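You operate a simulated robot arm through the tools that you are given. There is no shell and no other tool.

The job below is to be done with a simulated robot arm. You get a single attempt, and the scene is never put back.

TASK
Load off, clear with the white key, then zero the pull display and set the job card's speed.
Fine: zero knob for the display, silver wheel for the speed.

The check looks at the end state, three seconds after you hand in, the way a careful person would. Anything else that was tipped, shoved, dropped, spilled or broken makes it a failure.

THE ROBOT
A 7-joint arm with a three-finger gripper, fixed in place. Base frame: the origin is on the floor under the middle of its stand, x ahead of it, y to its left, z up; the work surface is at about z = 85. Readings come in cm, degrees, newtons and seconds.
It reaches about 134.2 cm from its shoulder. Its first joint turns from -166.0 to 166.0 degrees. Payload 2.69 kg.
The TCP is the grasp point between the finger pads, 3 cm short of the fingertips. In the tool frame z runs along the fingers and y along their closing line. The gripper opens to 12.8 cm; its body begins 11.7 cm behind the TCP.
Orientation is that of the tool frame in the base frame, as a unit quaternion [w, x, y, z]. With the fingers straight down and closing along the base's y, the tool's x points along the base's -x, its y along +y and its z along -z.

THE INTERFACE
- The arm moves only by the tool arm_command. Its argument "plan" is a list of rows, each an object of numbers (a shift or turn left out is 0, a gripper value left out holds the last): "tx", "ty", "tz": the shift along the tool's x, y, z in units of 500 mm (1.0 is 500 mm); "ax", "ay", "az": the turn, a rotation vector about the tool's x, y, z in units of 180 degrees (1.0 is 180 degrees); "jaw": the finger opening in cm, from 0 to 12.8. In form: [{"tx": .., "ty": .., "tz": .., "ax": .., "ay": .., "az": .., "jaw": ..}, ...]. A call has 1 to 20 rows; each row is the pose to reach, as a shift and turn from the pose commanded when the call began, along the tool's axes at that moment. A call with a number of a shift or a turn outside -1 to 1 is refused whole. Rows are played at 5 a second. More than 5 cm and 8.6 degrees between two rows, or a gripper value outside its range, and nothing of the call is played. Where a pose cannot be reached the arm comes as near as it can. A force on the tool above 70 N (or 10 N above the force at the start of the call, whichever is more), or a blocked arm, ends the call early, and 0.2 s more pass. The fingers move at their own pace (about 12.7 cm/s each) and stop on an object; they squeeze with about 44 N. The grip force told is the motor's: it shows also when the fingers shut on nothing. Time passes only in rows, and 0.2 s behind the last, so rows that repeat a pose let the fingers close. It gives the time, the measured TCP pose, the force on the tool (base axes), the opening and the grip force at its end, in the units of the frame above (readings bear some noise), with the torque about the TCP (base axes, N m) and any sound that the robot's microphone picked up.
- Cameras (640 x 400 px; columns grow to the right, rows downward): "scene" is fixed at [22.04, -49.89, 129.94]; the picture's right is [0.66, -0.75, 0.00], its down [-0.38, -0.34, -0.86] and it looks along [0.64, 0.57, -0.51] (base axes); focal length 214 px, centre (320, 200). "wrist" rides on the gripper at [5.8, 5.4, -13.1] in the tool frame; the picture's right is [-0.68, 0.74, 0.00], its down [-0.62, -0.57, -0.55] and it looks along [-0.40, -0.37, 0.84] (tool axes); focal length 234 px, centre (320, 200). There is no depth. A picture from a camera that has moved, and an enlarged one, comes with that camera's place and axes in the base frame and with its lens.
- capture(camera): a new picture of that camera. No time passes.
- raise_lower(by): moves the trunk up (or, below 0, down) by that many cm; the arm rides with it, the base frame stays. It gives what a move gives, with no picture.
- enlarge(camera, box): a new picture of the part [left, top, right, bottom] of that camera's present view, enlarged. No time passes.
- hand_in(): hands the job in; it is judged then, once.

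Places have to be worked out from the pictures, the camera data and where the tool is seen. Open the gripper and draw the arm clear of the work before you hand the job in, unless the task says otherwise.

The tools are called after "Request:" by a JSON object that holds its "fn" and its "kwargs". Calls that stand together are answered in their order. arm_command: Moves the arm, as the interface text tells. Its arguments: {"type":"object","properties":{"plan":{"type":"array"}},"required":["plan"]} The other tools are called the same way: raise_lower (by) moves the trunk up or down; capture (camera) takes a picture; enlarge (camera, box) takes an enlarged picture of a part of a camera's view; hand_in () hands the job in.

At the start:

```text
time: 0.0
ee_pos: [70.68, 1.09, 133.24]
ee_rot: [0.0, 0.0, 1.0, -0.001]
contact_force: [0.6, 0.3, 0.3]
wrist_torque: [0.0, 0.01, 0.03]
width: 12.82
gripper_force: 0.1
trunk travel left (down, up): [-15.0, 20.0]
```

scene: 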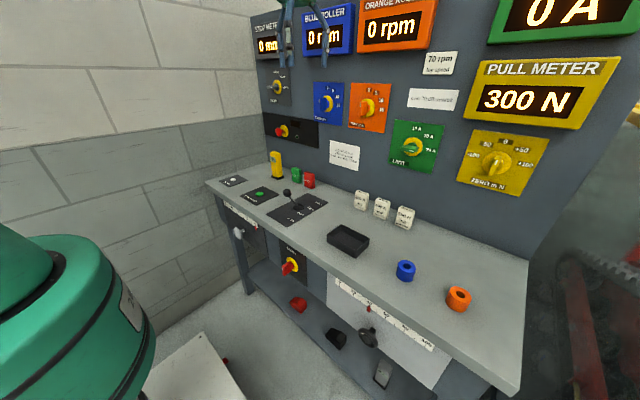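
wrist: 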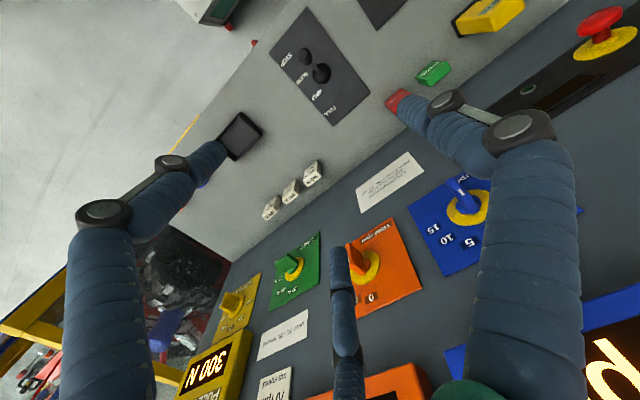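

The scene shows a bench with a control panel: speed meters, knobs, displays, cards, keys, and a lever. I'll enlarge parts of the scene view to read the labels before touching anything.

Request:
{"fn": "enlarge", "kwargs": {"camera": "scene", "box": [200, 130, 360, 230]}}

Request:
{"fn": "enlarge", "kwargs": {"camera": "scene", "box": [240, 0, 400, 100]}}

Request:
{"fn": "enlarge", "kwargs": {"camera": "scene", "box": [400, 30, 560, 130]}}

Request:
{"fn": "enlarge", "kwargs": {"camera": "scene", "box": [300, 130, 460, 230]}}

Request:
{"fn": "enlarge", "kwargs": {"camera": "scene", "box": [220, 200, 380, 300]}}

Request:
{"fn": "enlarge", "kwargs": {"camera": "scene", "box": [300, 270, 460, 370]}}

```text
4.00 times, centred on (280, 180) of scene
camera zoom: at [22.04, -49.89, 129.94], right [0.66, -0.75, 0.0], down [-0.38, -0.34, -0.86], along [0.64, 0.57, -0.51], focal length 858 px, centre (480, 280)
```

zoom: 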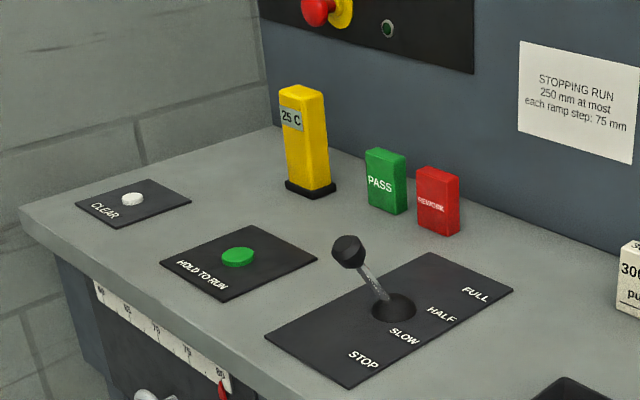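

```text
4.00 times, centred on (320, 50) of scene
camera zoom: at [22.04, -49.89, 129.94], right [0.66, -0.75, 0.0], down [-0.38, -0.34, -0.86], along [0.64, 0.57, -0.51], focal length 858 px, centre (320, 800)
```

zoom: 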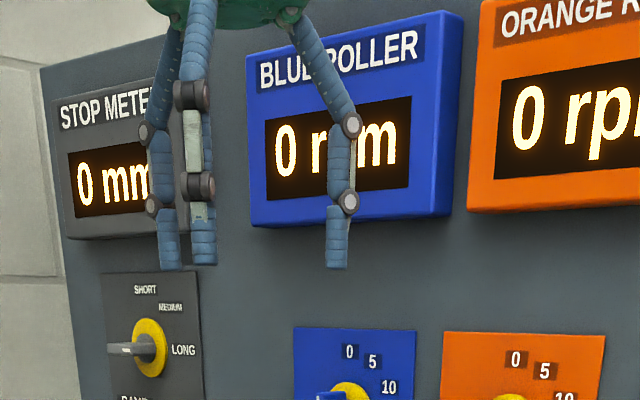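

```text
4.00 times, centred on (480, 80) of scene
camera zoom: at [22.04, -49.89, 129.94], right [0.66, -0.75, 0.0], down [-0.38, -0.34, -0.86], along [0.64, 0.57, -0.51], focal length 858 px, centre (-320, 680)
```

zoom: 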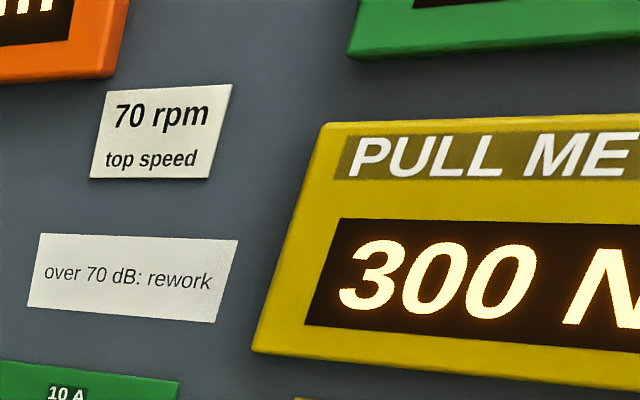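

```text
4.00 times, centred on (380, 180) of scene
camera zoom: at [22.04, -49.89, 129.94], right [0.66, -0.75, 0.0], down [-0.38, -0.34, -0.86], along [0.64, 0.57, -0.51], focal length 858 px, centre (80, 280)
```

zoom: 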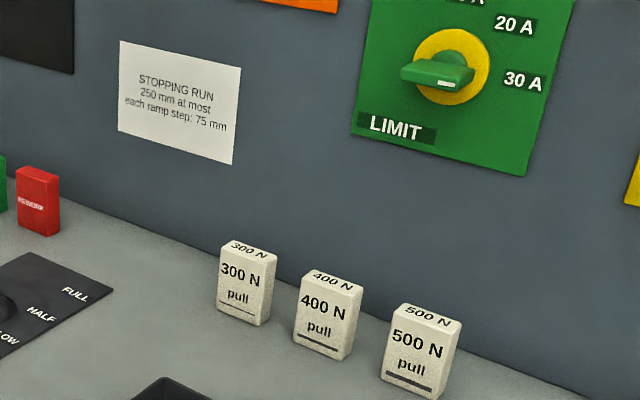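

```text
4.00 times, centred on (300, 250) of scene
camera zoom: at [22.04, -49.89, 129.94], right [0.66, -0.75, 0.0], down [-0.38, -0.34, -0.86], along [0.64, 0.57, -0.51], focal length 858 px, centre (400, 0)
```

zoom: 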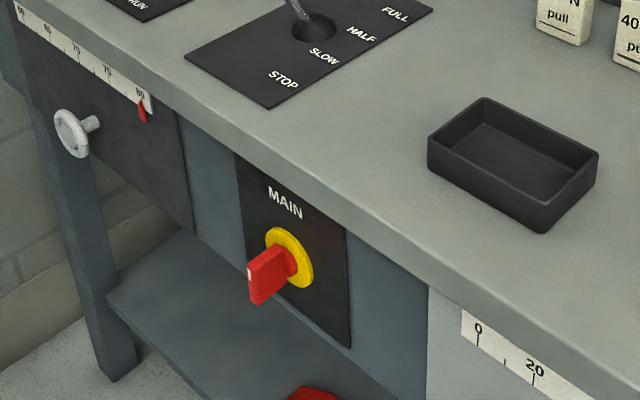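

```text
4.00 times, centred on (380, 320) of scene
camera zoom: at [22.04, -49.89, 129.94], right [0.66, -0.75, 0.0], down [-0.38, -0.34, -0.86], along [0.64, 0.57, -0.51], focal length 858 px, centre (80, -280)
```

zoom: 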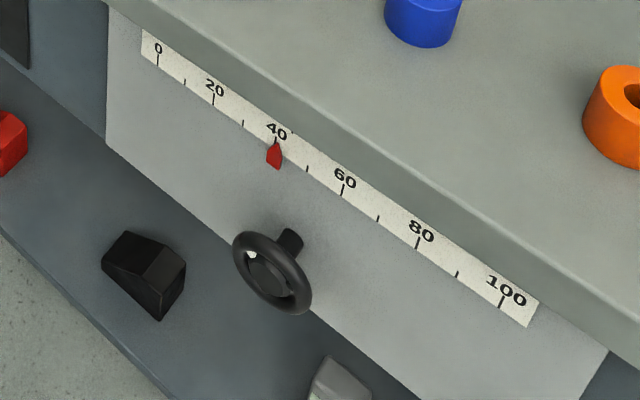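

Labels are partly legible; I need finer zoom on the two handwheels' scales, the yellow zero knob, the pull display, and the other cards.

Request:
{"fn": "enlarge", "kwargs": {"camera": "scene", "box": [215, 195, 279, 235]}}

Request:
{"fn": "enlarge", "kwargs": {"camera": "scene", "box": [215, 210, 279, 250]}}

Request:
{"fn": "enlarge", "kwargs": {"camera": "scene", "box": [450, 120, 562, 190]}}

Request:
{"fn": "enlarge", "kwargs": {"camera": "scene", "box": [340, 290, 404, 330]}}

Request:
{"fn": "enlarge", "kwargs": {"camera": "scene", "box": [340, 320, 468, 400]}}

Request:
{"fn": "enlarge", "kwargs": {"camera": "scene", "box": [480, 0, 640, 100]}}

Request:
{"fn": "enlarge", "kwargs": {"camera": "scene", "box": [250, 60, 410, 160]}}

Request:
{"fn": "enlarge", "kwargs": {"camera": "scene", "box": [120, 260, 344, 400]}}

```text
10.00 times, centred on (247, 215) of scene
camera zoom: at [22.04, -49.89, 129.94], right [0.66, -0.75, 0.0], down [-0.38, -0.34, -0.86], along [0.64, 0.57, -0.51], focal length 2145 px, centre (1050, 50)
```

zoom: 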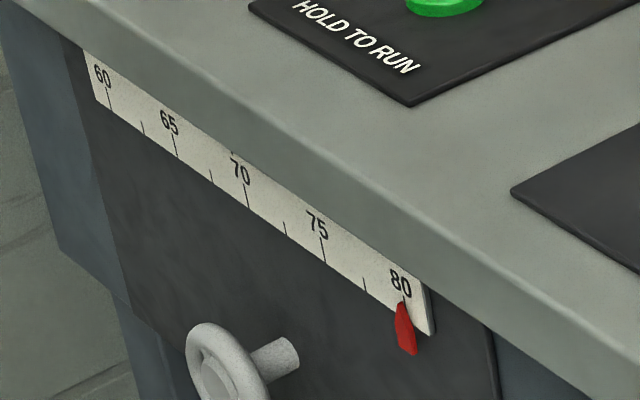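

```text
10.00 times, centred on (247, 230) of scene
camera zoom: at [22.04, -49.89, 129.94], right [0.66, -0.75, 0.0], down [-0.38, -0.34, -0.86], along [0.64, 0.57, -0.51], focal length 2145 px, centre (1050, -100)
```

zoom: 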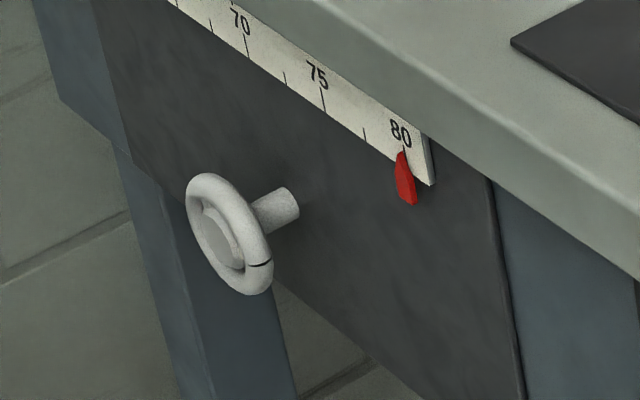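

```text
5.71 times, centred on (506, 155) of scene
camera zoom: at [22.04, -49.89, 129.94], right [0.66, -0.75, 0.0], down [-0.38, -0.34, -0.86], along [0.64, 0.57, -0.51], focal length 1226 px, centre (-743, 457)
```

zoom: 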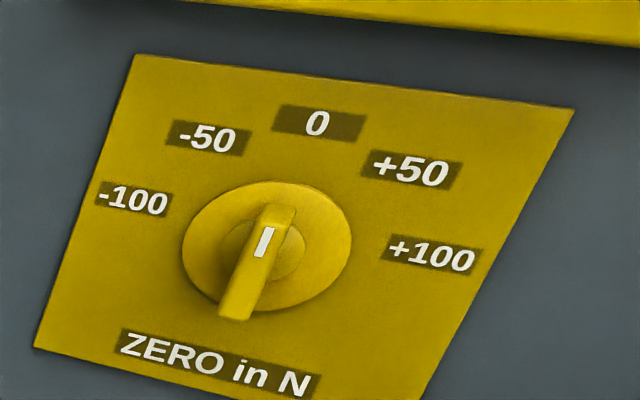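

```text
10.00 times, centred on (372, 310) of scene
camera zoom: at [22.04, -49.89, 129.94], right [0.66, -0.75, 0.0], down [-0.38, -0.34, -0.86], along [0.64, 0.57, -0.51], focal length 2145 px, centre (-200, -900)
```

zoom: 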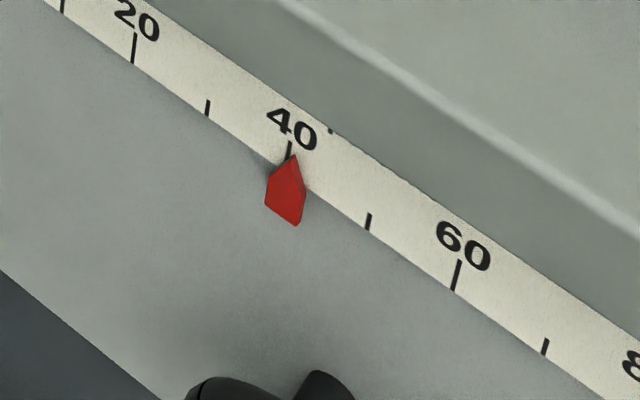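

```text
5.00 times, centred on (404, 360) of scene
camera zoom: at [22.04, -49.89, 129.94], right [0.66, -0.75, 0.0], down [-0.38, -0.34, -0.86], along [0.64, 0.57, -0.51], focal length 1072 px, centre (-100, -600)
```

zoom: 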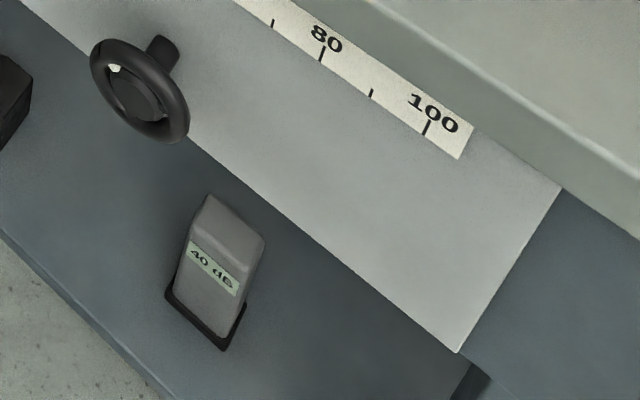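

```text
4.00 times, centred on (560, 50) of scene
camera zoom: at [22.04, -49.89, 129.94], right [0.66, -0.75, 0.0], down [-0.38, -0.34, -0.86], along [0.64, 0.57, -0.51], focal length 858 px, centre (-640, 800)
```

zoom: 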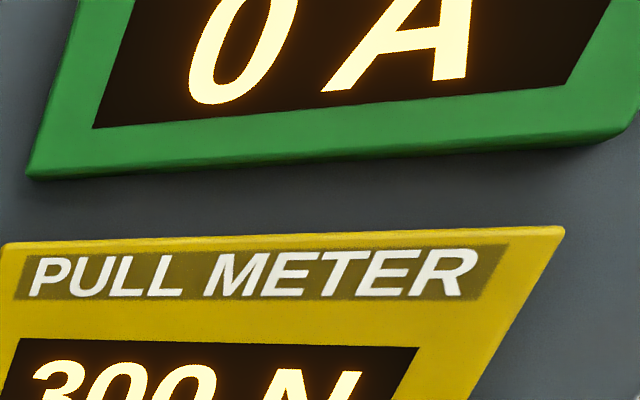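

```text
4.00 times, centred on (330, 110) of scene
camera zoom: at [22.04, -49.89, 129.94], right [0.66, -0.75, 0.0], down [-0.38, -0.34, -0.86], along [0.64, 0.57, -0.51], focal length 858 px, centre (280, 560)
```

zoom: 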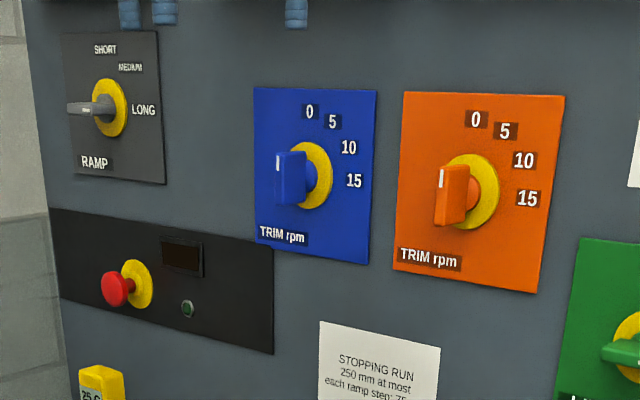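

```text
2.86 times, centred on (232, 330) of scene
camera zoom: at [22.04, -49.89, 129.94], right [0.66, -0.75, 0.0], down [-0.38, -0.34, -0.86], along [0.64, 0.57, -0.51], focal length 613 px, centre (571, -171)
```

zoom: 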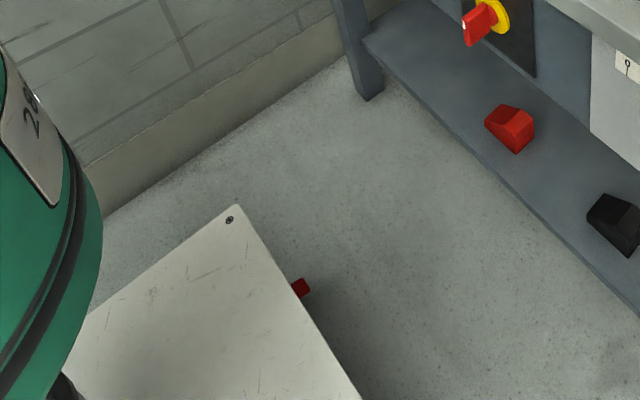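

The picture so far: the black wheel drives a 0–100 scale now at 40, and the silver wheel drives a 60–80 scale now at 80. The card says 70 rpm, the white CLEAR key is on the bench left, and the yellow ZERO knob sits under the PULL METER. I'll enlarge the remaining areas, including the wrist view, to check for more labels.

Request:
{"fn": "enlarge", "kwargs": {"camera": "wrist", "box": [240, 0, 400, 100]}}

Request:
{"fn": "enlarge", "kwargs": {"camera": "wrist", "box": [160, 250, 320, 350]}}

Request:
{"fn": "enlarge", "kwargs": {"camera": "scene", "box": [320, 240, 480, 340]}}

Request:
{"fn": "enlarge", "kwargs": {"camera": "wrist", "box": [480, 0, 640, 100]}}

```text
4.00 times, centred on (320, 50) of wrist
camera zoom: at [64.8, 6.32, 146.39], right [0.68, 0.74, 0.0], down [0.62, -0.57, 0.55], along [0.4, -0.37, -0.84], focal length 937 px, centre (320, 800)
```

zoom: 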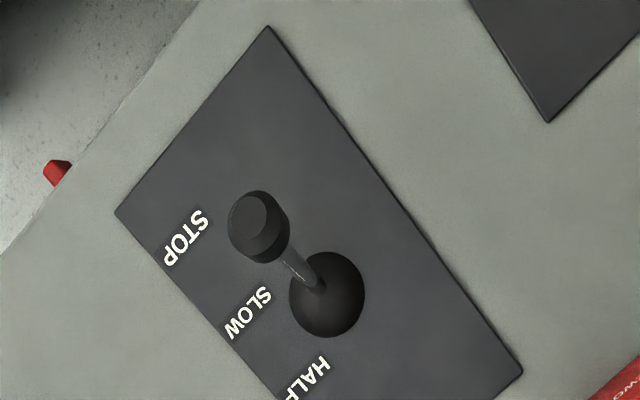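

```text
4.00 times, centred on (240, 300) of wrist
camera zoom: at [64.8, 6.32, 146.39], right [0.68, 0.74, 0.0], down [0.62, -0.57, 0.55], along [0.4, -0.37, -0.84], focal length 937 px, centre (640, -200)
```

zoom: 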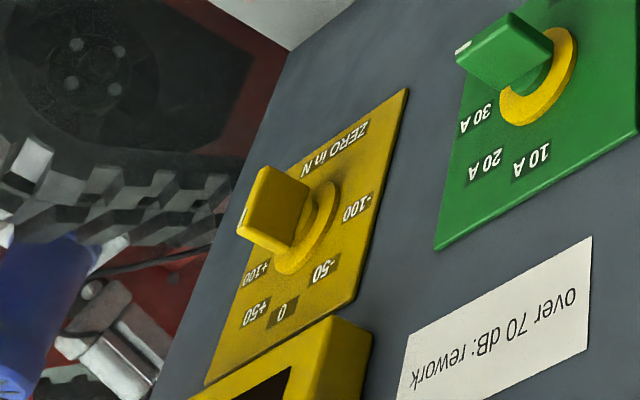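

```text
4.00 times, centred on (400, 290) of scene
camera zoom: at [22.04, -49.89, 129.94], right [0.66, -0.75, 0.0], down [-0.38, -0.34, -0.86], along [0.64, 0.57, -0.51], focal length 858 px, centre (0, -160)
```

zoom: 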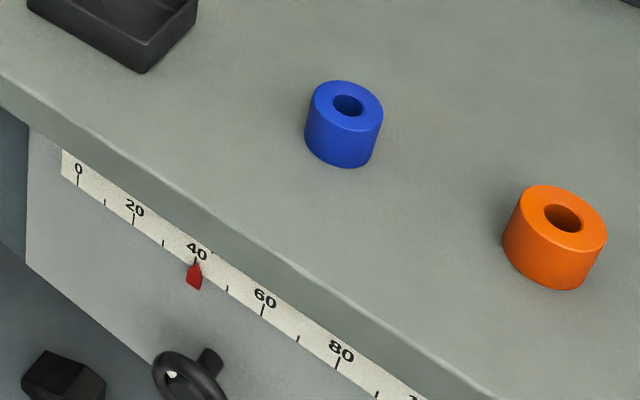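

```text
4.00 times, centred on (560, 50) of wrist
camera zoom: at [64.8, 6.32, 146.39], right [0.68, 0.74, 0.0], down [0.62, -0.57, 0.55], along [0.4, -0.37, -0.84], focal length 937 px, centre (-640, 800)
```

zoom: 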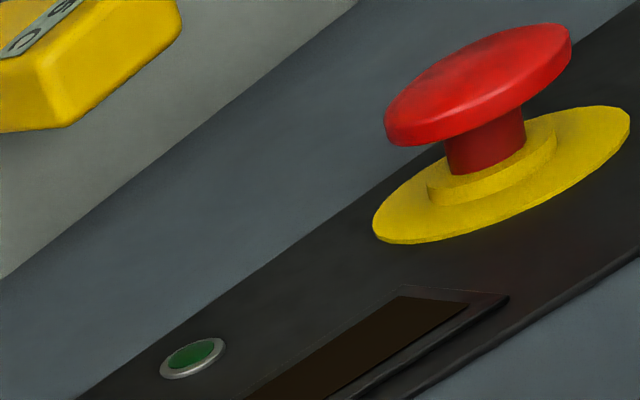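

The job looks clear: the black load wheel goes to 0, then press CLEAR, then set the zero knob to read 0, then the silver wheel to 70. I estimate the black wheel's axis near [52, -39.6, 70.6], the silver wheel near [52, 23.7, 71], the CLEAR key near [64, 43, 85.5], and the zero knob near [90, -49.4, 110]. First I draw back from the panel and turn the fingers to point at it (+x).

Request:
{"fn": "arm_command", "kwargs": {"plan": [{"tx": 0.05, "ay": -0.0417}, {"tx": 0.1, "ay": -0.0833}, {"tx": 0.15, "ay": -0.125}, {"tx": 0.2, "ay": -0.1667}, {"tx": 0.25, "ay": -0.2083}, {"tx": 0.3, "ay": -0.25}, {"tx": 0.35, "ay": -0.2917}, {"tx": 0.4, "ay": -0.3333}, {"tx": 0.45, "ay": -0.375}, {"tx": 0.5, "ay": -0.4167}, {"tx": 0.55, "ay": -0.4583}, {"tx": 0.6, "ay": -0.5}, {"tx": 0.6, "ay": -0.5}]}}

```text
time: 3.0
ee_pos: [40.23, -2.84, 131.6]
ee_rot: [0.684, 0.131, 0.717, 0.03]
contact_force: [-0.4, 0.4, 0.7]
wrist_torque: [0.01, 0.01, 0.03]
width: 12.82
gripper_force: 0.0
out of reach, approached as far as the arm can: row 10, 11
trunk travel left (down, up): [-15.0, 20.0]
stopped in row 13: the arm was blocked; the commanded pose is now the measured one
```

The arm stopped short, probably close to its own limits at this retracted height. I'll look at both cameras.

Request:
{"fn": "capture", "kwargs": {"camera": "scene"}}

Request:
{"fn": "capture", "kwargs": {"camera": "wrist"}}

```text
taken
```

scene: 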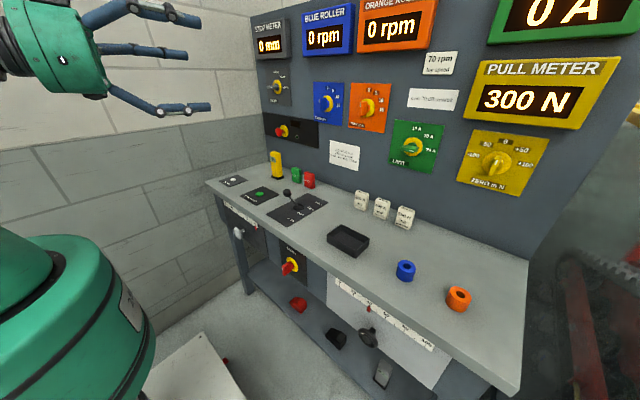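

```text
taken
camera wrist: at [27.87, 5.5, 127.96], right [0.13, 0.55, 0.82], down [-0.61, -0.61, 0.51], along [0.78, -0.57, 0.26], focal length 234 px, centre (320, 200)
```

wrist: 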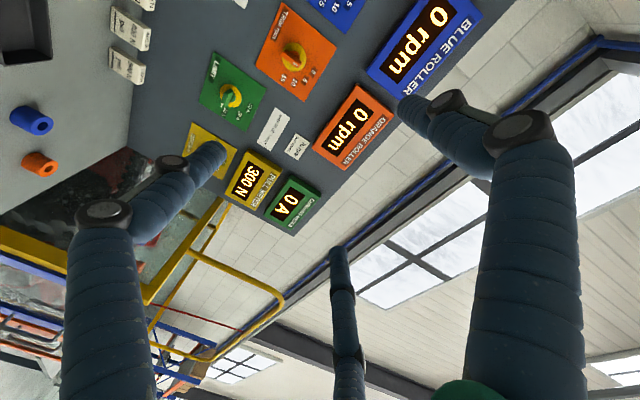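

The arm is fine but too folded at this height. I'll move out to the right (toward y = -40) and lower, squaring the fingers to +x, staying in front of the bench edge (x about 54.5).

Request:
{"fn": "arm_command", "kwargs": {"plan": [{"tx": 0.015, "ty": -0.0773, "tz": 0.0236, "ax": -0.0046, "ay": -0.0015, "az": -0.0073}, {"tx": 0.0299, "ty": -0.1546, "tz": 0.0472, "ax": -0.0091, "ay": -0.003, "az": -0.0145}, {"tx": 0.0449, "ty": -0.232, "tz": 0.0708, "ax": -0.0137, "ay": -0.0045, "az": -0.0218}, {"tx": 0.0598, "ty": -0.3093, "tz": 0.0944, "ax": -0.0183, "ay": -0.006, "az": -0.0291}, {"tx": 0.0748, "ty": -0.3866, "tz": 0.118, "ax": -0.0229, "ay": -0.0075, "az": -0.0364}, {"tx": 0.0898, "ty": -0.4639, "tz": 0.1416, "ax": -0.0274, "ay": -0.0089, "az": -0.0436}, {"tx": 0.1047, "ty": -0.5412, "tz": 0.1652, "ax": -0.032, "ay": -0.0104, "az": -0.0509}, {"tx": 0.1197, "ty": -0.6186, "tz": 0.1888, "ax": -0.0366, "ay": -0.0119, "az": -0.0582}, {"tx": 0.1346, "ty": -0.6959, "tz": 0.2124, "ax": -0.0411, "ay": -0.0134, "az": -0.0654}, {"tx": 0.1496, "ty": -0.7732, "tz": 0.236, "ax": -0.0457, "ay": -0.0149, "az": -0.0727}, {"tx": 0.1496, "ty": -0.7732, "tz": 0.236, "ax": -0.0457, "ay": -0.0149, "az": -0.0727}]}}

```text
time: 5.6
ee_pos: [45.35, -1.37, 125.59]
ee_rot: [0.729, 0.064, 0.682, -0.002]
contact_force: [-0.6, 0.2, -0.8]
wrist_torque: [-0.01, 0.03, 0.01]
width: 12.78
gripper_force: 0.0
out of reach, approached as far as the arm can: row 1, 2, 3, 4, 5, 6, 7, 8, 9, 10, 11
trunk travel left (down, up): [-15.0, 20.0]
stopped in row 11: the arm was blocked; the commanded pose is now the measured one
```

The IK seems stuck in the folded region. I'll move forward to open the arm up, square the orientation, and then swing right.

Request:
{"fn": "arm_command", "kwargs": {"plan": [{"tx": 0.0232, "ty": 0.0055, "tz": 0.0638, "ax": -0.005, "ay": 0.0035, "az": -0.0047}, {"tx": 0.0463, "ty": 0.011, "tz": 0.1277, "ax": -0.0099, "ay": 0.0071, "az": -0.0093}, {"tx": 0.0695, "ty": 0.0165, "tz": 0.1915, "ax": -0.0149, "ay": 0.0106, "az": -0.014}, {"tx": 0.0927, "ty": 0.022, "tz": 0.2553, "ax": -0.0199, "ay": 0.0141, "az": -0.0187}, {"tx": 0.1158, "ty": 0.0275, "tz": 0.3192, "ax": -0.0248, "ay": 0.0177, "az": -0.0233}, {"tx": 0.139, "ty": 0.033, "tz": 0.383, "ax": -0.0298, "ay": 0.0212, "az": -0.028}, {"tx": 0.139, "ty": 0.033, "tz": 0.383, "ax": -0.0298, "ay": 0.0212, "az": -0.028}]}}

Request:
{"fn": "capture", "kwargs": {"camera": "scene"}}

```text
time: 7.2
ee_pos: [64.61, 4.84, 119.59]
ee_rot: [0.704, 0.025, 0.71, -0.013]
contact_force: [0.6, 0.2, -0.5]
wrist_torque: [0.04, -0.12, -0.06]
width: 12.77
gripper_force: 0.1
out of reach, approached as far as the arm can: row 1, 2, 3, 4, 5, 6, 7
trunk travel left (down, up): [-15.0, 20.0]
```

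```text
taken
```

scene: 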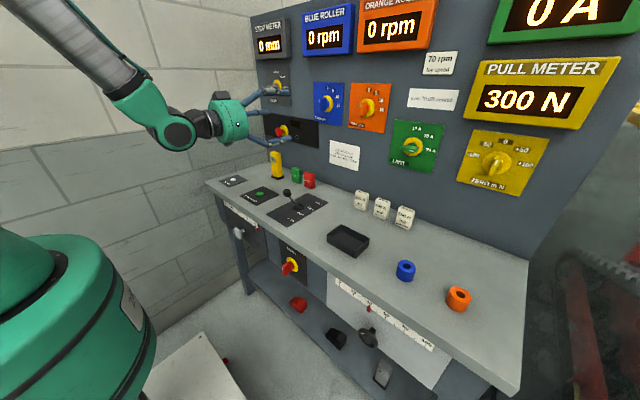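

The arm reports small misses because of wrist limits when pointing level. I'll pitch the fingers 45° down, which is easier on the wrist, and swing right to about [50, -40, 100], well above the bench objects.

Request:
{"fn": "arm_command", "kwargs": {"plan": [{"tx": 0.0316, "ty": -0.0763, "tz": -0.02, "ax": -0.0012, "ay": 0.0206, "az": -0.001}, {"tx": 0.0632, "ty": -0.1527, "tz": -0.04, "ax": -0.0024, "ay": 0.0412, "az": -0.002}, {"tx": 0.0948, "ty": -0.229, "tz": -0.06, "ax": -0.0035, "ay": 0.0618, "az": -0.003}, {"tx": 0.1263, "ty": -0.3053, "tz": -0.08, "ax": -0.0047, "ay": 0.0824, "az": -0.0039}, {"tx": 0.1579, "ty": -0.3817, "tz": -0.1, "ax": -0.0059, "ay": 0.103, "az": -0.0049}, {"tx": 0.1895, "ty": -0.458, "tz": -0.12, "ax": -0.0071, "ay": 0.1237, "az": -0.0059}, {"tx": 0.2211, "ty": -0.5343, "tz": -0.14, "ax": -0.0082, "ay": 0.1443, "az": -0.0069}, {"tx": 0.2527, "ty": -0.6107, "tz": -0.16, "ax": -0.0094, "ay": 0.1649, "az": -0.0079}, {"tx": 0.2843, "ty": -0.687, "tz": -0.18, "ax": -0.0106, "ay": 0.1855, "az": -0.0089}, {"tx": 0.3158, "ty": -0.7633, "tz": -0.2, "ax": -0.0118, "ay": 0.2061, "az": -0.0098}, {"tx": 0.3474, "ty": -0.8397, "tz": -0.22, "ax": -0.0129, "ay": 0.2267, "az": -0.0108}, {"tx": 0.379, "ty": -0.916, "tz": -0.24, "ax": -0.0141, "ay": 0.2473, "az": -0.0118}, {"tx": 0.379, "ty": -0.916, "tz": -0.24, "ax": -0.0141, "ay": 0.2473, "az": -0.0118}]}}

Request:
{"fn": "capture", "kwargs": {"camera": "scene"}}

Request:
{"fn": "capture", "kwargs": {"camera": "wrist"}}

```text
time: 10.0
ee_pos: [54.46, -5.93, 99.82]
ee_rot: [0.392, 0.086, 0.913, -0.066]
contact_force: [0.1, -0.4, -0.2]
wrist_torque: [-0.01, -0.01, 0.04]
width: 12.78
gripper_force: 0.1
out of reach, approached as far as the arm can: row 1, 2, 3, 4, 5, 6, 7, 8, 9, 10, 11, 12, 13
trunk travel left (down, up): [-15.0, 20.0]
```

```text
taken
```

scene: 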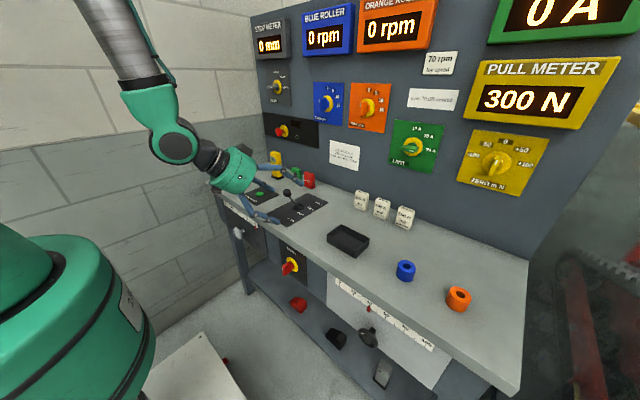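

```text
taken
camera wrist: at [42.36, 2.38, 104.15], right [0.61, 0.65, 0.45], down [-0.09, -0.52, 0.85], along [0.79, -0.56, -0.26], focal length 234 px, centre (320, 200)
```

wrist: 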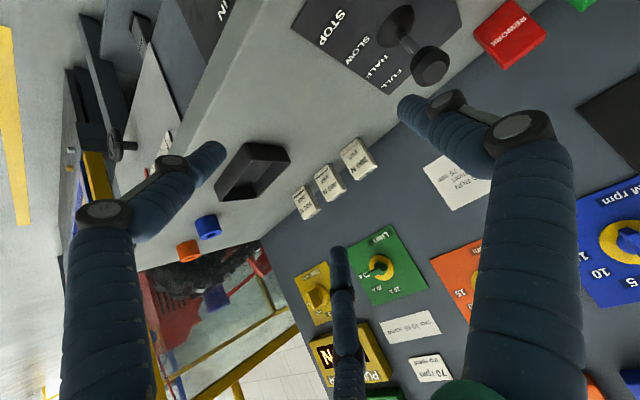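

Every row is now flagged out of reach, and the miss looks like one wrist joint sitting on its limit; the missing turn is negative about the tool's z. I'll rise a little and roll the tool +90° about its own axis to free that joint.

Request:
{"fn": "arm_command", "kwargs": {"plan": [{"tx": -0.0121, "ty": -0.0009, "tz": -0.0113, "az": 0.0417}, {"tx": -0.0242, "ty": -0.0018, "tz": -0.0227, "az": 0.0833}, {"tx": -0.0363, "ty": -0.0028, "tz": -0.034, "az": 0.125}, {"tx": -0.0483, "ty": -0.0037, "tz": -0.0453, "az": 0.1667}, {"tx": -0.0604, "ty": -0.0046, "tz": -0.0567, "az": 0.2083}, {"tx": -0.0725, "ty": -0.0055, "tz": -0.068, "az": 0.25}, {"tx": -0.0846, "ty": -0.0064, "tz": -0.0793, "az": 0.2917}, {"tx": -0.0967, "ty": -0.0073, "tz": -0.0907, "az": 0.3333}, {"tx": -0.1088, "ty": -0.0083, "tz": -0.102, "az": 0.375}, {"tx": -0.1208, "ty": -0.0092, "tz": -0.1133, "az": 0.4167}, {"tx": -0.1329, "ty": -0.0101, "tz": -0.1247, "az": 0.4583}, {"tx": -0.145, "ty": -0.011, "tz": -0.136, "az": 0.5}, {"tx": -0.145, "ty": -0.011, "tz": -0.136, "az": 0.5}]}}

Request:
{"fn": "capture", "kwargs": {"camera": "scene"}}

```text
time: 12.8
ee_pos: [54.18, -5.77, 110.12]
ee_rot: [0.323, 0.707, 0.585, 0.231]
contact_force: [0.4, -0.7, -0.1]
wrist_torque: [0.0, -0.01, 0.02]
width: 12.79
gripper_force: 0.1
trunk travel left (down, up): [-15.0, 20.0]
```

```text
taken
```

scene: 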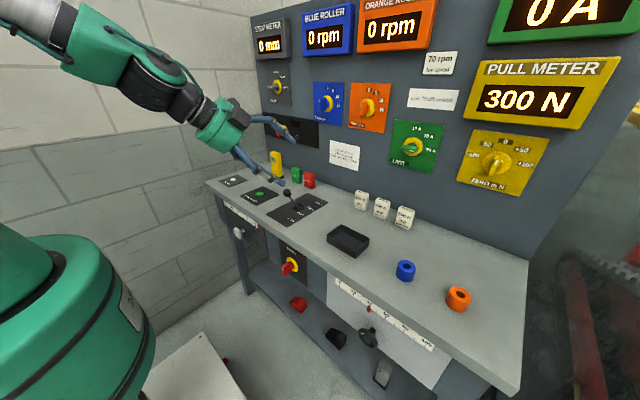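

That freed it — no reach warnings now. I'll swing to about [45, -40, 105] while levelling the fingers to +x (tool x toward +y, tool y up).

Request:
{"fn": "arm_command", "kwargs": {"plan": [{"tx": -0.07, "ty": -0.0126, "tz": 0.0068, "ax": -0.0241, "ay": 0.007, "az": -0.001}, {"tx": -0.14, "ty": -0.0253, "tz": 0.0136, "ax": -0.0482, "ay": 0.014, "az": -0.002}, {"tx": -0.21, "ty": -0.0379, "tz": 0.0204, "ax": -0.0724, "ay": 0.021, "az": -0.0029}, {"tx": -0.28, "ty": -0.0506, "tz": 0.0272, "ax": -0.0965, "ay": 0.028, "az": -0.0039}, {"tx": -0.35, "ty": -0.0632, "tz": 0.034, "ax": -0.1206, "ay": 0.035, "az": -0.0049}, {"tx": -0.42, "ty": -0.0758, "tz": 0.0408, "ax": -0.1447, "ay": 0.0419, "az": -0.0059}, {"tx": -0.49, "ty": -0.0885, "tz": 0.0476, "ax": -0.1688, "ay": 0.0489, "az": -0.0069}, {"tx": -0.56, "ty": -0.1011, "tz": 0.0544, "ax": -0.193, "ay": 0.0559, "az": -0.0078}, {"tx": -0.63, "ty": -0.1138, "tz": 0.0612, "ax": -0.2171, "ay": 0.0629, "az": -0.0088}, {"tx": -0.7, "ty": -0.1264, "tz": 0.068, "ax": -0.2412, "ay": 0.0699, "az": -0.0098}, {"tx": -0.7, "ty": -0.1264, "tz": 0.068, "ax": -0.2412, "ay": 0.0699, "az": -0.0098}]}}

Request:
{"fn": "capture", "kwargs": {"camera": "scene"}}

Request:
{"fn": "capture", "kwargs": {"camera": "wrist"}}

```text
time: 15.2
ee_pos: [44.96, -40.09, 105.04]
ee_rot: [0.501, 0.5, 0.499, 0.501]
contact_force: [-0.1, -0.8, 0.1]
wrist_torque: [-0.02, -0.08, 0.07]
width: 12.81
gripper_force: 0.1
trunk travel left (down, up): [-15.0, 20.0]
```

```text
taken
```

scene: 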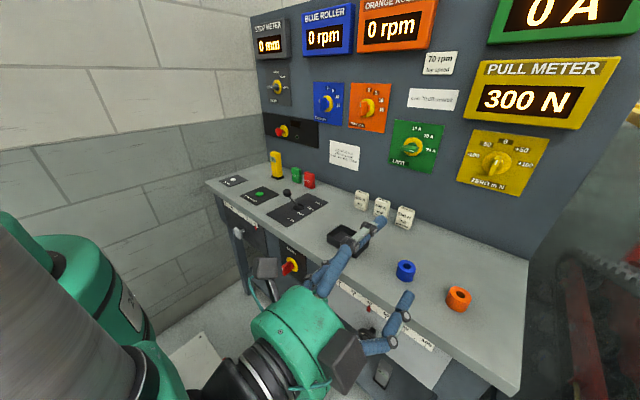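

```text
taken
camera wrist: at [31.86, -34.23, 110.27], right [0.0, -0.68, 0.74], down [-0.55, -0.62, -0.57], along [0.84, -0.4, -0.37], focal length 234 px, centre (320, 200)
```

wrist: 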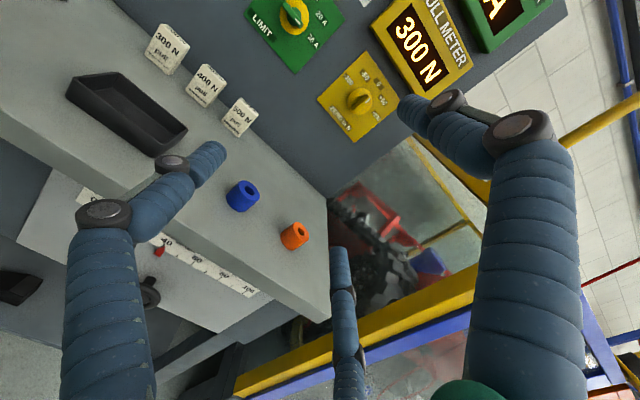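

The arm is at [45, -40, 105] pointing level, as commanded. I'll enlarge the wrist view around the black wheel to triangulate it.

Request:
{"fn": "enlarge", "kwargs": {"camera": "wrist", "box": [80, 190, 272, 310]}}

Request:
{"fn": "enlarge", "kwargs": {"camera": "scene", "box": [340, 290, 468, 370]}}

```text
3.33 times, centred on (176, 250) of wrist
camera zoom: at [31.86, -34.23, 110.27], right [0.0, -0.68, 0.74], down [-0.55, -0.62, -0.57], along [0.84, -0.4, -0.37], focal length 781 px, centre (800, 33)
```

zoom: 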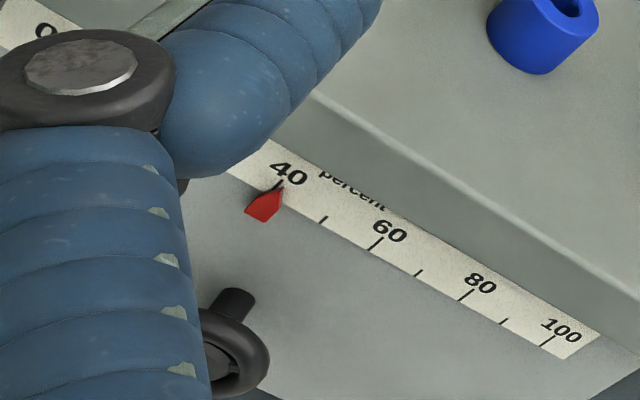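

```text
5.00 times, centred on (404, 330) of scene
camera zoom: at [22.04, -49.89, 129.94], right [0.66, -0.75, 0.0], down [-0.38, -0.34, -0.86], along [0.64, 0.57, -0.51], focal length 1072 px, centre (-100, -450)
```

zoom: 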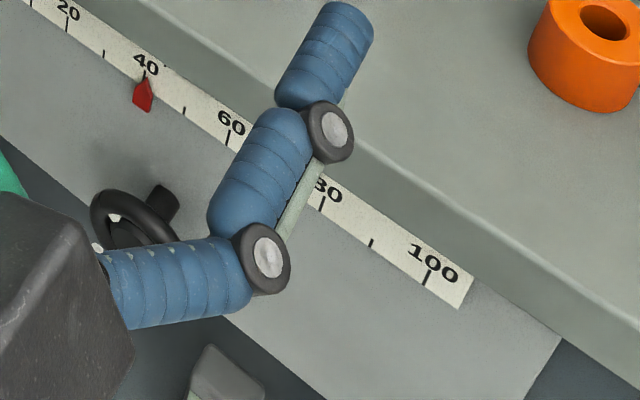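

The scale reads "percent" with the pointer at 40; triangulating the pointer puts the front plate near x = 57. I'll drop down to about [44, -32, 82] in front of the bench to see the wheel squarely.

Request:
{"fn": "arm_command", "kwargs": {"plan": [{"tx": 0.0267, "ty": -0.0767, "tz": -0.0033}, {"tx": 0.0533, "ty": -0.1533, "tz": -0.0067}, {"tx": 0.08, "ty": -0.23, "tz": -0.01}, {"tx": 0.1067, "ty": -0.3067, "tz": -0.0133}, {"tx": 0.1333, "ty": -0.3833, "tz": -0.0167}, {"tx": 0.16, "ty": -0.46, "tz": -0.02}, {"tx": 0.16, "ty": -0.46, "tz": -0.02}]}}

Request:
{"fn": "capture", "kwargs": {"camera": "scene"}}

Request:
{"fn": "capture", "kwargs": {"camera": "wrist"}}

```text
time: 16.8
ee_pos: [44.16, -31.98, 81.88]
ee_rot: [0.5, 0.5, 0.499, 0.501]
contact_force: [0.7, 0.2, -0.3]
wrist_torque: [-0.02, -0.04, 0.01]
width: 12.82
gripper_force: 0.1
trunk travel left (down, up): [-15.0, 20.0]
```

```text
taken
```

scene: 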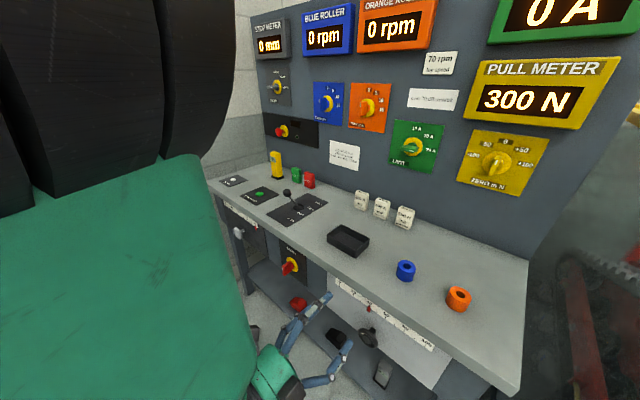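

```text
taken
camera wrist: at [31.03, -26.09, 87.23], right [0.0, -0.68, 0.74], down [-0.55, -0.62, -0.57], along [0.84, -0.4, -0.37], focal length 234 px, centre (320, 200)
```

wrist: 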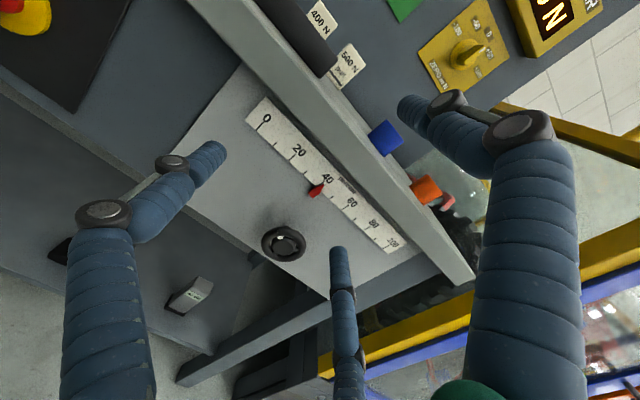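

The wheel is now clearly visible from the wrist. I'll enlarge it and the scale.

Request:
{"fn": "enlarge", "kwargs": {"camera": "wrist", "box": [240, 90, 416, 200]}}

Request:
{"fn": "enlarge", "kwargs": {"camera": "wrist", "box": [235, 205, 331, 265]}}

Request:
{"fn": "enlarge", "kwargs": {"camera": "scene", "box": [330, 300, 410, 350]}}

```text
3.64 times, centred on (328, 145) of wrist
camera zoom: at [31.03, -26.09, 87.23], right [0.0, -0.68, 0.74], down [-0.55, -0.62, -0.57], along [0.84, -0.4, -0.37], focal length 852 px, centre (291, 400)
```

zoom: 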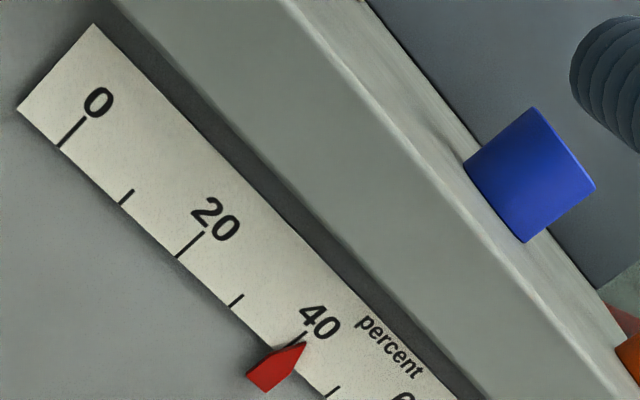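

```text
6.67 times, centred on (283, 235) of wrist
camera zoom: at [31.03, -26.09, 87.23], right [0.0, -0.68, 0.74], down [-0.55, -0.62, -0.57], along [0.84, -0.4, -0.37], focal length 1561 px, centre (567, -33)
```

zoom: 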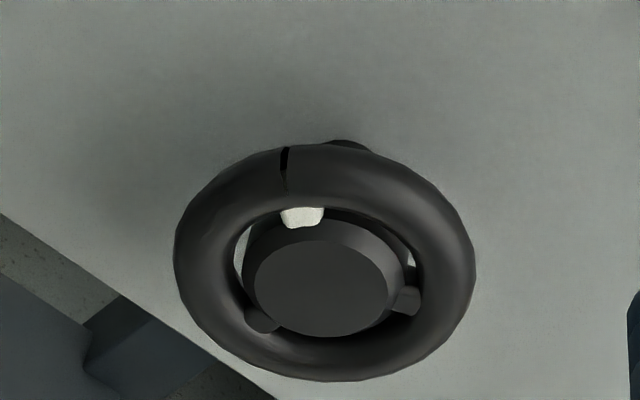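

```text
8.00 times, centred on (370, 325) of scene
camera zoom: at [22.04, -49.89, 129.94], right [0.66, -0.75, 0.0], down [-0.38, -0.34, -0.86], along [0.64, 0.57, -0.51], focal length 1716 px, centre (-80, -800)
```

zoom: 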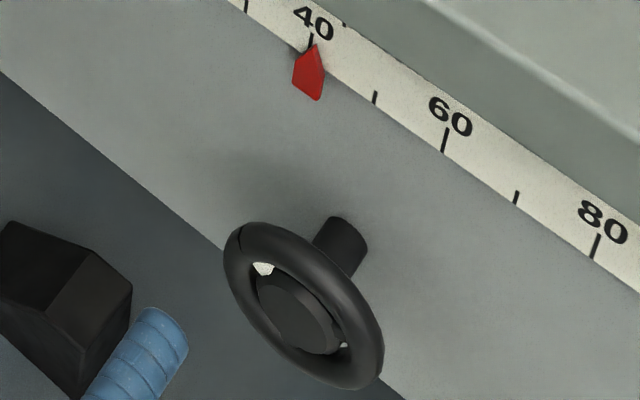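

The load scale is a percent scale and the wheel ring is about 6 cm across, centred near [54.2, -39.1, 67.8]. The gripper has three fingers at 120°, good for a centric grip. I'll line up in front of it at [48, -39.1, 67.8] and check alignment.

Request:
{"fn": "arm_command", "kwargs": {"plan": [{"tx": -0.0355, "ty": -0.0705, "tz": 0.0193}, {"tx": -0.071, "ty": -0.141, "tz": 0.0385}, {"tx": -0.1065, "ty": -0.2115, "tz": 0.0578}, {"tx": -0.142, "ty": -0.282, "tz": 0.077}, {"tx": -0.142, "ty": -0.282, "tz": 0.077}]}}

Request:
{"fn": "capture", "kwargs": {"camera": "wrist"}}

Request:
{"fn": "capture", "kwargs": {"camera": "scene"}}

```text
time: 18.0
ee_pos: [48.08, -39.14, 67.76]
ee_rot: [0.5, 0.5, 0.499, 0.501]
contact_force: [-0.1, 0.0, 0.2]
wrist_torque: [0.02, 0.0, 0.02]
width: 12.82
gripper_force: 0.1
trunk travel left (down, up): [-15.0, 20.0]
```

```text
taken
camera wrist: at [34.86, -33.23, 73.15], right [0.0, -0.68, 0.74], down [-0.55, -0.62, -0.57], along [0.84, -0.4, -0.37], focal length 234 px, centre (320, 200)
```

wrist: 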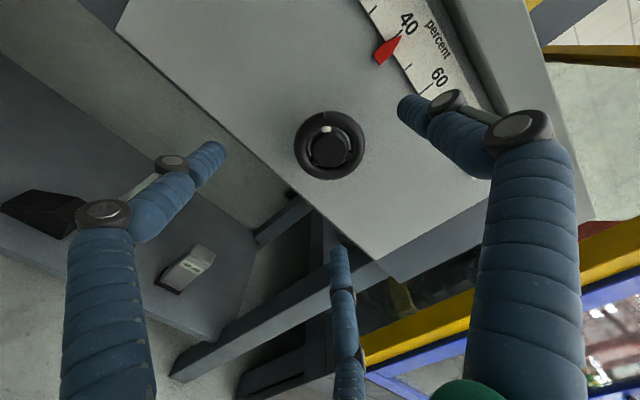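

```text
taken
```

scene: 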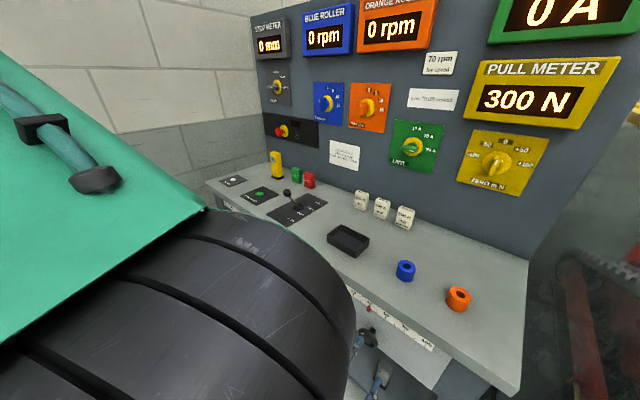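

The wheel appears slightly right of and above where the tool axis projects. I'll enlarge for precise centring.

Request:
{"fn": "enlarge", "kwargs": {"camera": "wrist", "box": [250, 90, 410, 190]}}

Request:
{"fn": "enlarge", "kwargs": {"camera": "scene", "box": [330, 290, 410, 340]}}

Request:
{"fn": "enlarge", "kwargs": {"camera": "scene", "box": [320, 320, 448, 400]}}

```text
4.00 times, centred on (330, 140) of wrist
camera zoom: at [34.86, -33.23, 73.15], right [0.0, -0.68, 0.74], down [-0.55, -0.62, -0.57], along [0.84, -0.4, -0.37], focal length 937 px, centre (280, 440)
```

zoom: 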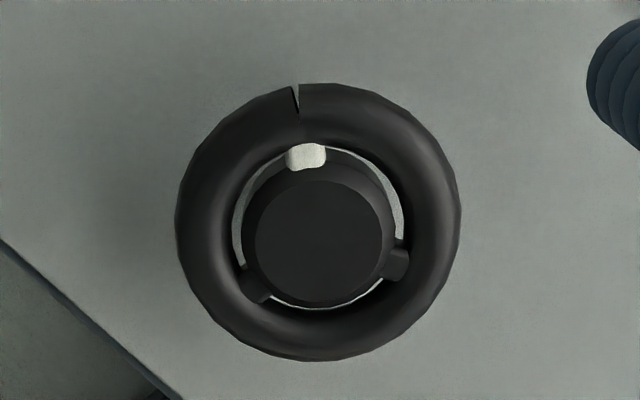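

```text
8.00 times, centred on (370, 315) of scene
camera zoom: at [22.04, -49.89, 129.94], right [0.66, -0.75, 0.0], down [-0.38, -0.34, -0.86], along [0.64, 0.57, -0.51], focal length 1716 px, centre (-80, -720)
```

zoom: 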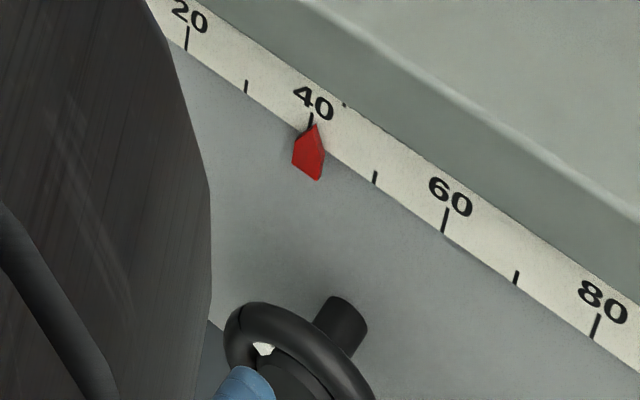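

```text
5.00 times, centred on (384, 360) of scene
camera zoom: at [22.04, -49.89, 129.94], right [0.66, -0.75, 0.0], down [-0.38, -0.34, -0.86], along [0.64, 0.57, -0.51], focal length 1072 px, centre (0, -600)
```

zoom: 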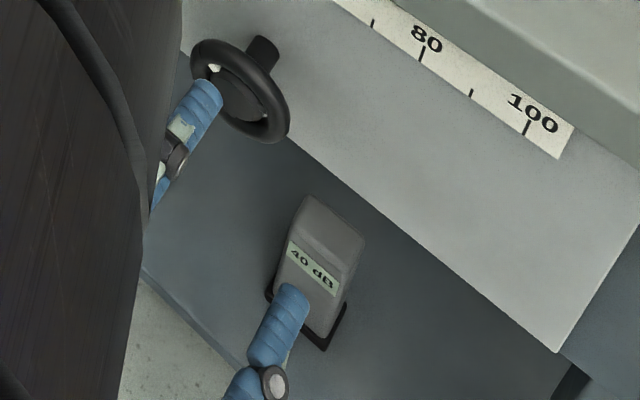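

Two wrist views agree on the wheel centre at about [53.4, -38.7, 69.2] with a 5.9 cm outer diameter, and the pointer tip at [56.2, -36.8, 78.2]. I'll centre the gripper, narrow it to 9 cm, and advance so the pads surround the ring without touching the plate.

Request:
{"fn": "arm_command", "kwargs": {"plan": [{"tx": 0.0088, "ty": 0.0288, "tz": 0.0, "jaw": 9.0}, {"tx": 0.0088, "ty": 0.0288, "tz": 0.0, "jaw": 9.0}, {"tx": 0.0088, "ty": 0.0288, "tz": 0.0, "jaw": 9.0}, {"tx": 0.0088, "ty": 0.0288, "tz": 0.028, "jaw": 9.0}, {"tx": 0.0088, "ty": 0.0288, "tz": 0.056, "jaw": 9.0}, {"tx": 0.0088, "ty": 0.0288, "tz": 0.0824, "jaw": 9.0}, {"tx": 0.0088, "ty": 0.0288, "tz": 0.0824, "jaw": 9.0}]}}

Request:
{"fn": "capture", "kwargs": {"camera": "wrist"}}

Request:
{"fn": "enlarge", "kwargs": {"camera": "scene", "box": [320, 290, 448, 370]}}

```text
time: 19.6
ee_pos: [52.14, -38.61, 69.22]
ee_rot: [0.5, 0.499, 0.5, 0.501]
contact_force: [-0.7, 0.0, 0.4]
wrist_torque: [0.01, 0.0, 0.04]
width: 9.0
gripper_force: 0.0
trunk travel left (down, up): [-15.0, 20.0]
```

```text
taken
camera wrist: at [38.94, -32.71, 74.6], right [0.0, -0.68, 0.74], down [-0.55, -0.62, -0.57], along [0.84, -0.4, -0.37], focal length 234 px, centre (320, 200)
```

wrist: 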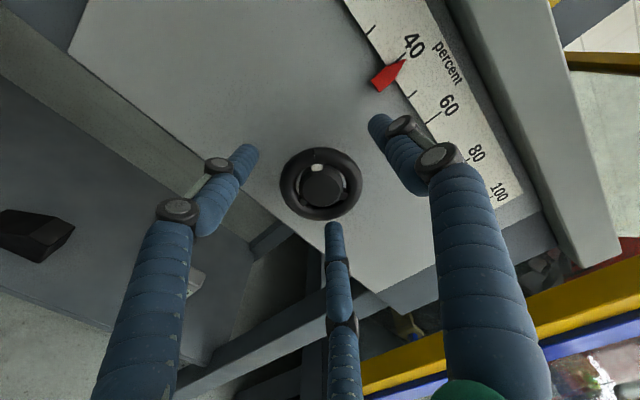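

```text
5.00 times, centred on (384, 330) of scene
camera zoom: at [22.04, -49.89, 129.94], right [0.66, -0.75, 0.0], down [-0.38, -0.34, -0.86], along [0.64, 0.57, -0.51], focal length 1072 px, centre (0, -450)
```

zoom: 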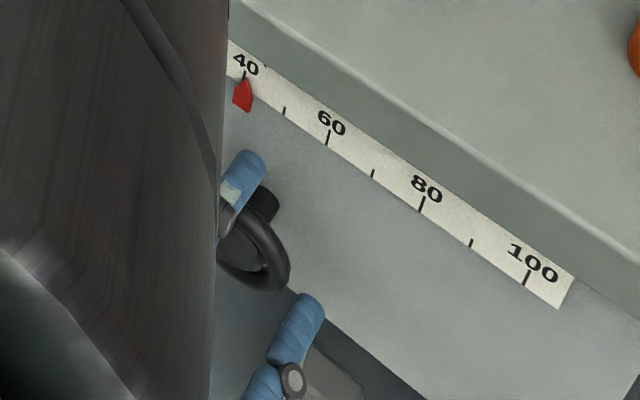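

The ring sits right on the tool axis and the fingers surround it. Closing on the ring now.

Request:
{"fn": "arm_command", "kwargs": {"plan": [{"jaw": 6.5}, {"jaw": 4.0}, {"jaw": 4.0}, {"jaw": 4.0}]}}

Request:
{"fn": "capture", "kwargs": {"camera": "wrist"}}

```text
time: 20.6
ee_pos: [52.06, -38.72, 69.22]
ee_rot: [0.501, 0.5, 0.499, 0.5]
contact_force: [-14.4, -31.4, -15.9]
wrist_torque: [-0.07, 0.31, -1.08]
width: 6.5
gripper_force: 19.5
trunk travel left (down, up): [-15.0, 20.0]
```

```text
taken
camera wrist: at [38.94, -32.87, 74.57], right [0.0, -0.68, 0.74], down [-0.55, -0.62, -0.57], along [0.84, -0.41, -0.37], focal length 234 px, centre (320, 200)
```

wrist: 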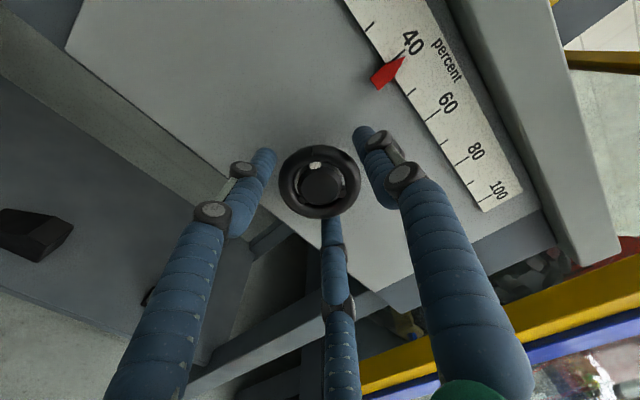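

The grip stalled at 6.5 cm with a side force of about 31 N in -y and 16 N in -z: the lower-right finger reached the ring first. I'll ease the tool about 0.5 cm along that force so that all three fingers seat.

Request:
{"fn": "arm_command", "kwargs": {"plan": [{"tx": -0.0044, "ty": -0.0023, "jaw": 4.0}, {"tx": -0.0088, "ty": -0.0046, "jaw": 4.0}, {"tx": -0.0088, "ty": -0.0046, "jaw": 4.0}, {"tx": -0.0088, "ty": -0.0046, "jaw": 4.0}]}}

Request:
{"fn": "capture", "kwargs": {"camera": "wrist"}}

```text
time: 21.6
ee_pos: [52.11, -39.05, 69.17]
ee_rot: [0.5, 0.499, 0.501, 0.501]
contact_force: [-6.0, -9.8, -6.0]
wrist_torque: [-0.01, 0.15, -0.21]
width: 5.93
gripper_force: 14.0
trunk travel left (down, up): [-15.0, 20.0]
```

```text
taken
camera wrist: at [38.95, -33.16, 74.36], right [0.0, -0.68, 0.74], down [-0.55, -0.62, -0.57], along [0.84, -0.4, -0.37], focal length 234 px, centre (320, 200)
```

wrist: 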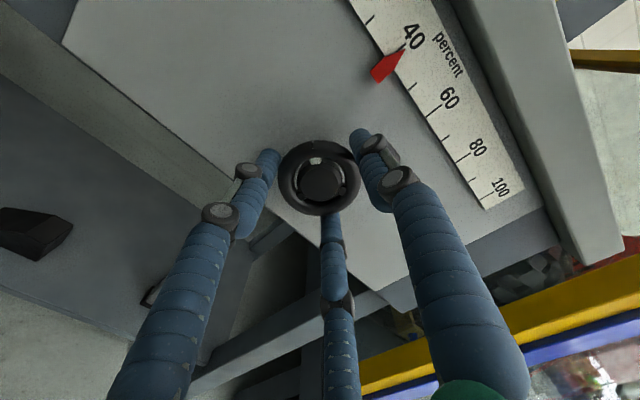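

Better: the opening is now 5.93 cm (the ring's diameter) and the side force is down to about 13 N. I'll nudge a little more to balance the grip.

Request:
{"fn": "arm_command", "kwargs": {"plan": [{"tx": -0.004, "ty": -0.0025, "jaw": 3.0}, {"tx": -0.004, "ty": -0.0025, "jaw": 3.0}, {"tx": -0.004, "ty": -0.0025, "jaw": 3.0}]}}

Request:
{"fn": "enlarge", "kwargs": {"camera": "wrist", "box": [240, 100, 400, 250]}}

```text
time: 22.4
ee_pos: [52.07, -39.05, 68.95]
ee_rot: [0.499, 0.499, 0.5, 0.502]
contact_force: [7.3, 21.6, 11.5]
wrist_torque: [-0.01, -0.58, 0.91]
width: 5.83
gripper_force: 45.3
trunk travel left (down, up): [-15.0, 20.0]
```

```text
2.67 times, centred on (320, 175) of wrist
camera zoom: at [38.93, -33.2, 74.28], right [0.0, -0.68, 0.74], down [-0.55, -0.62, -0.57], along [0.84, -0.4, -0.37], focal length 624 px, centre (320, 267)
```

zoom: 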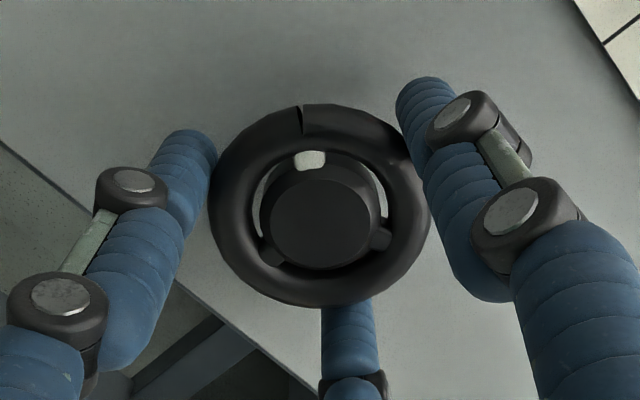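

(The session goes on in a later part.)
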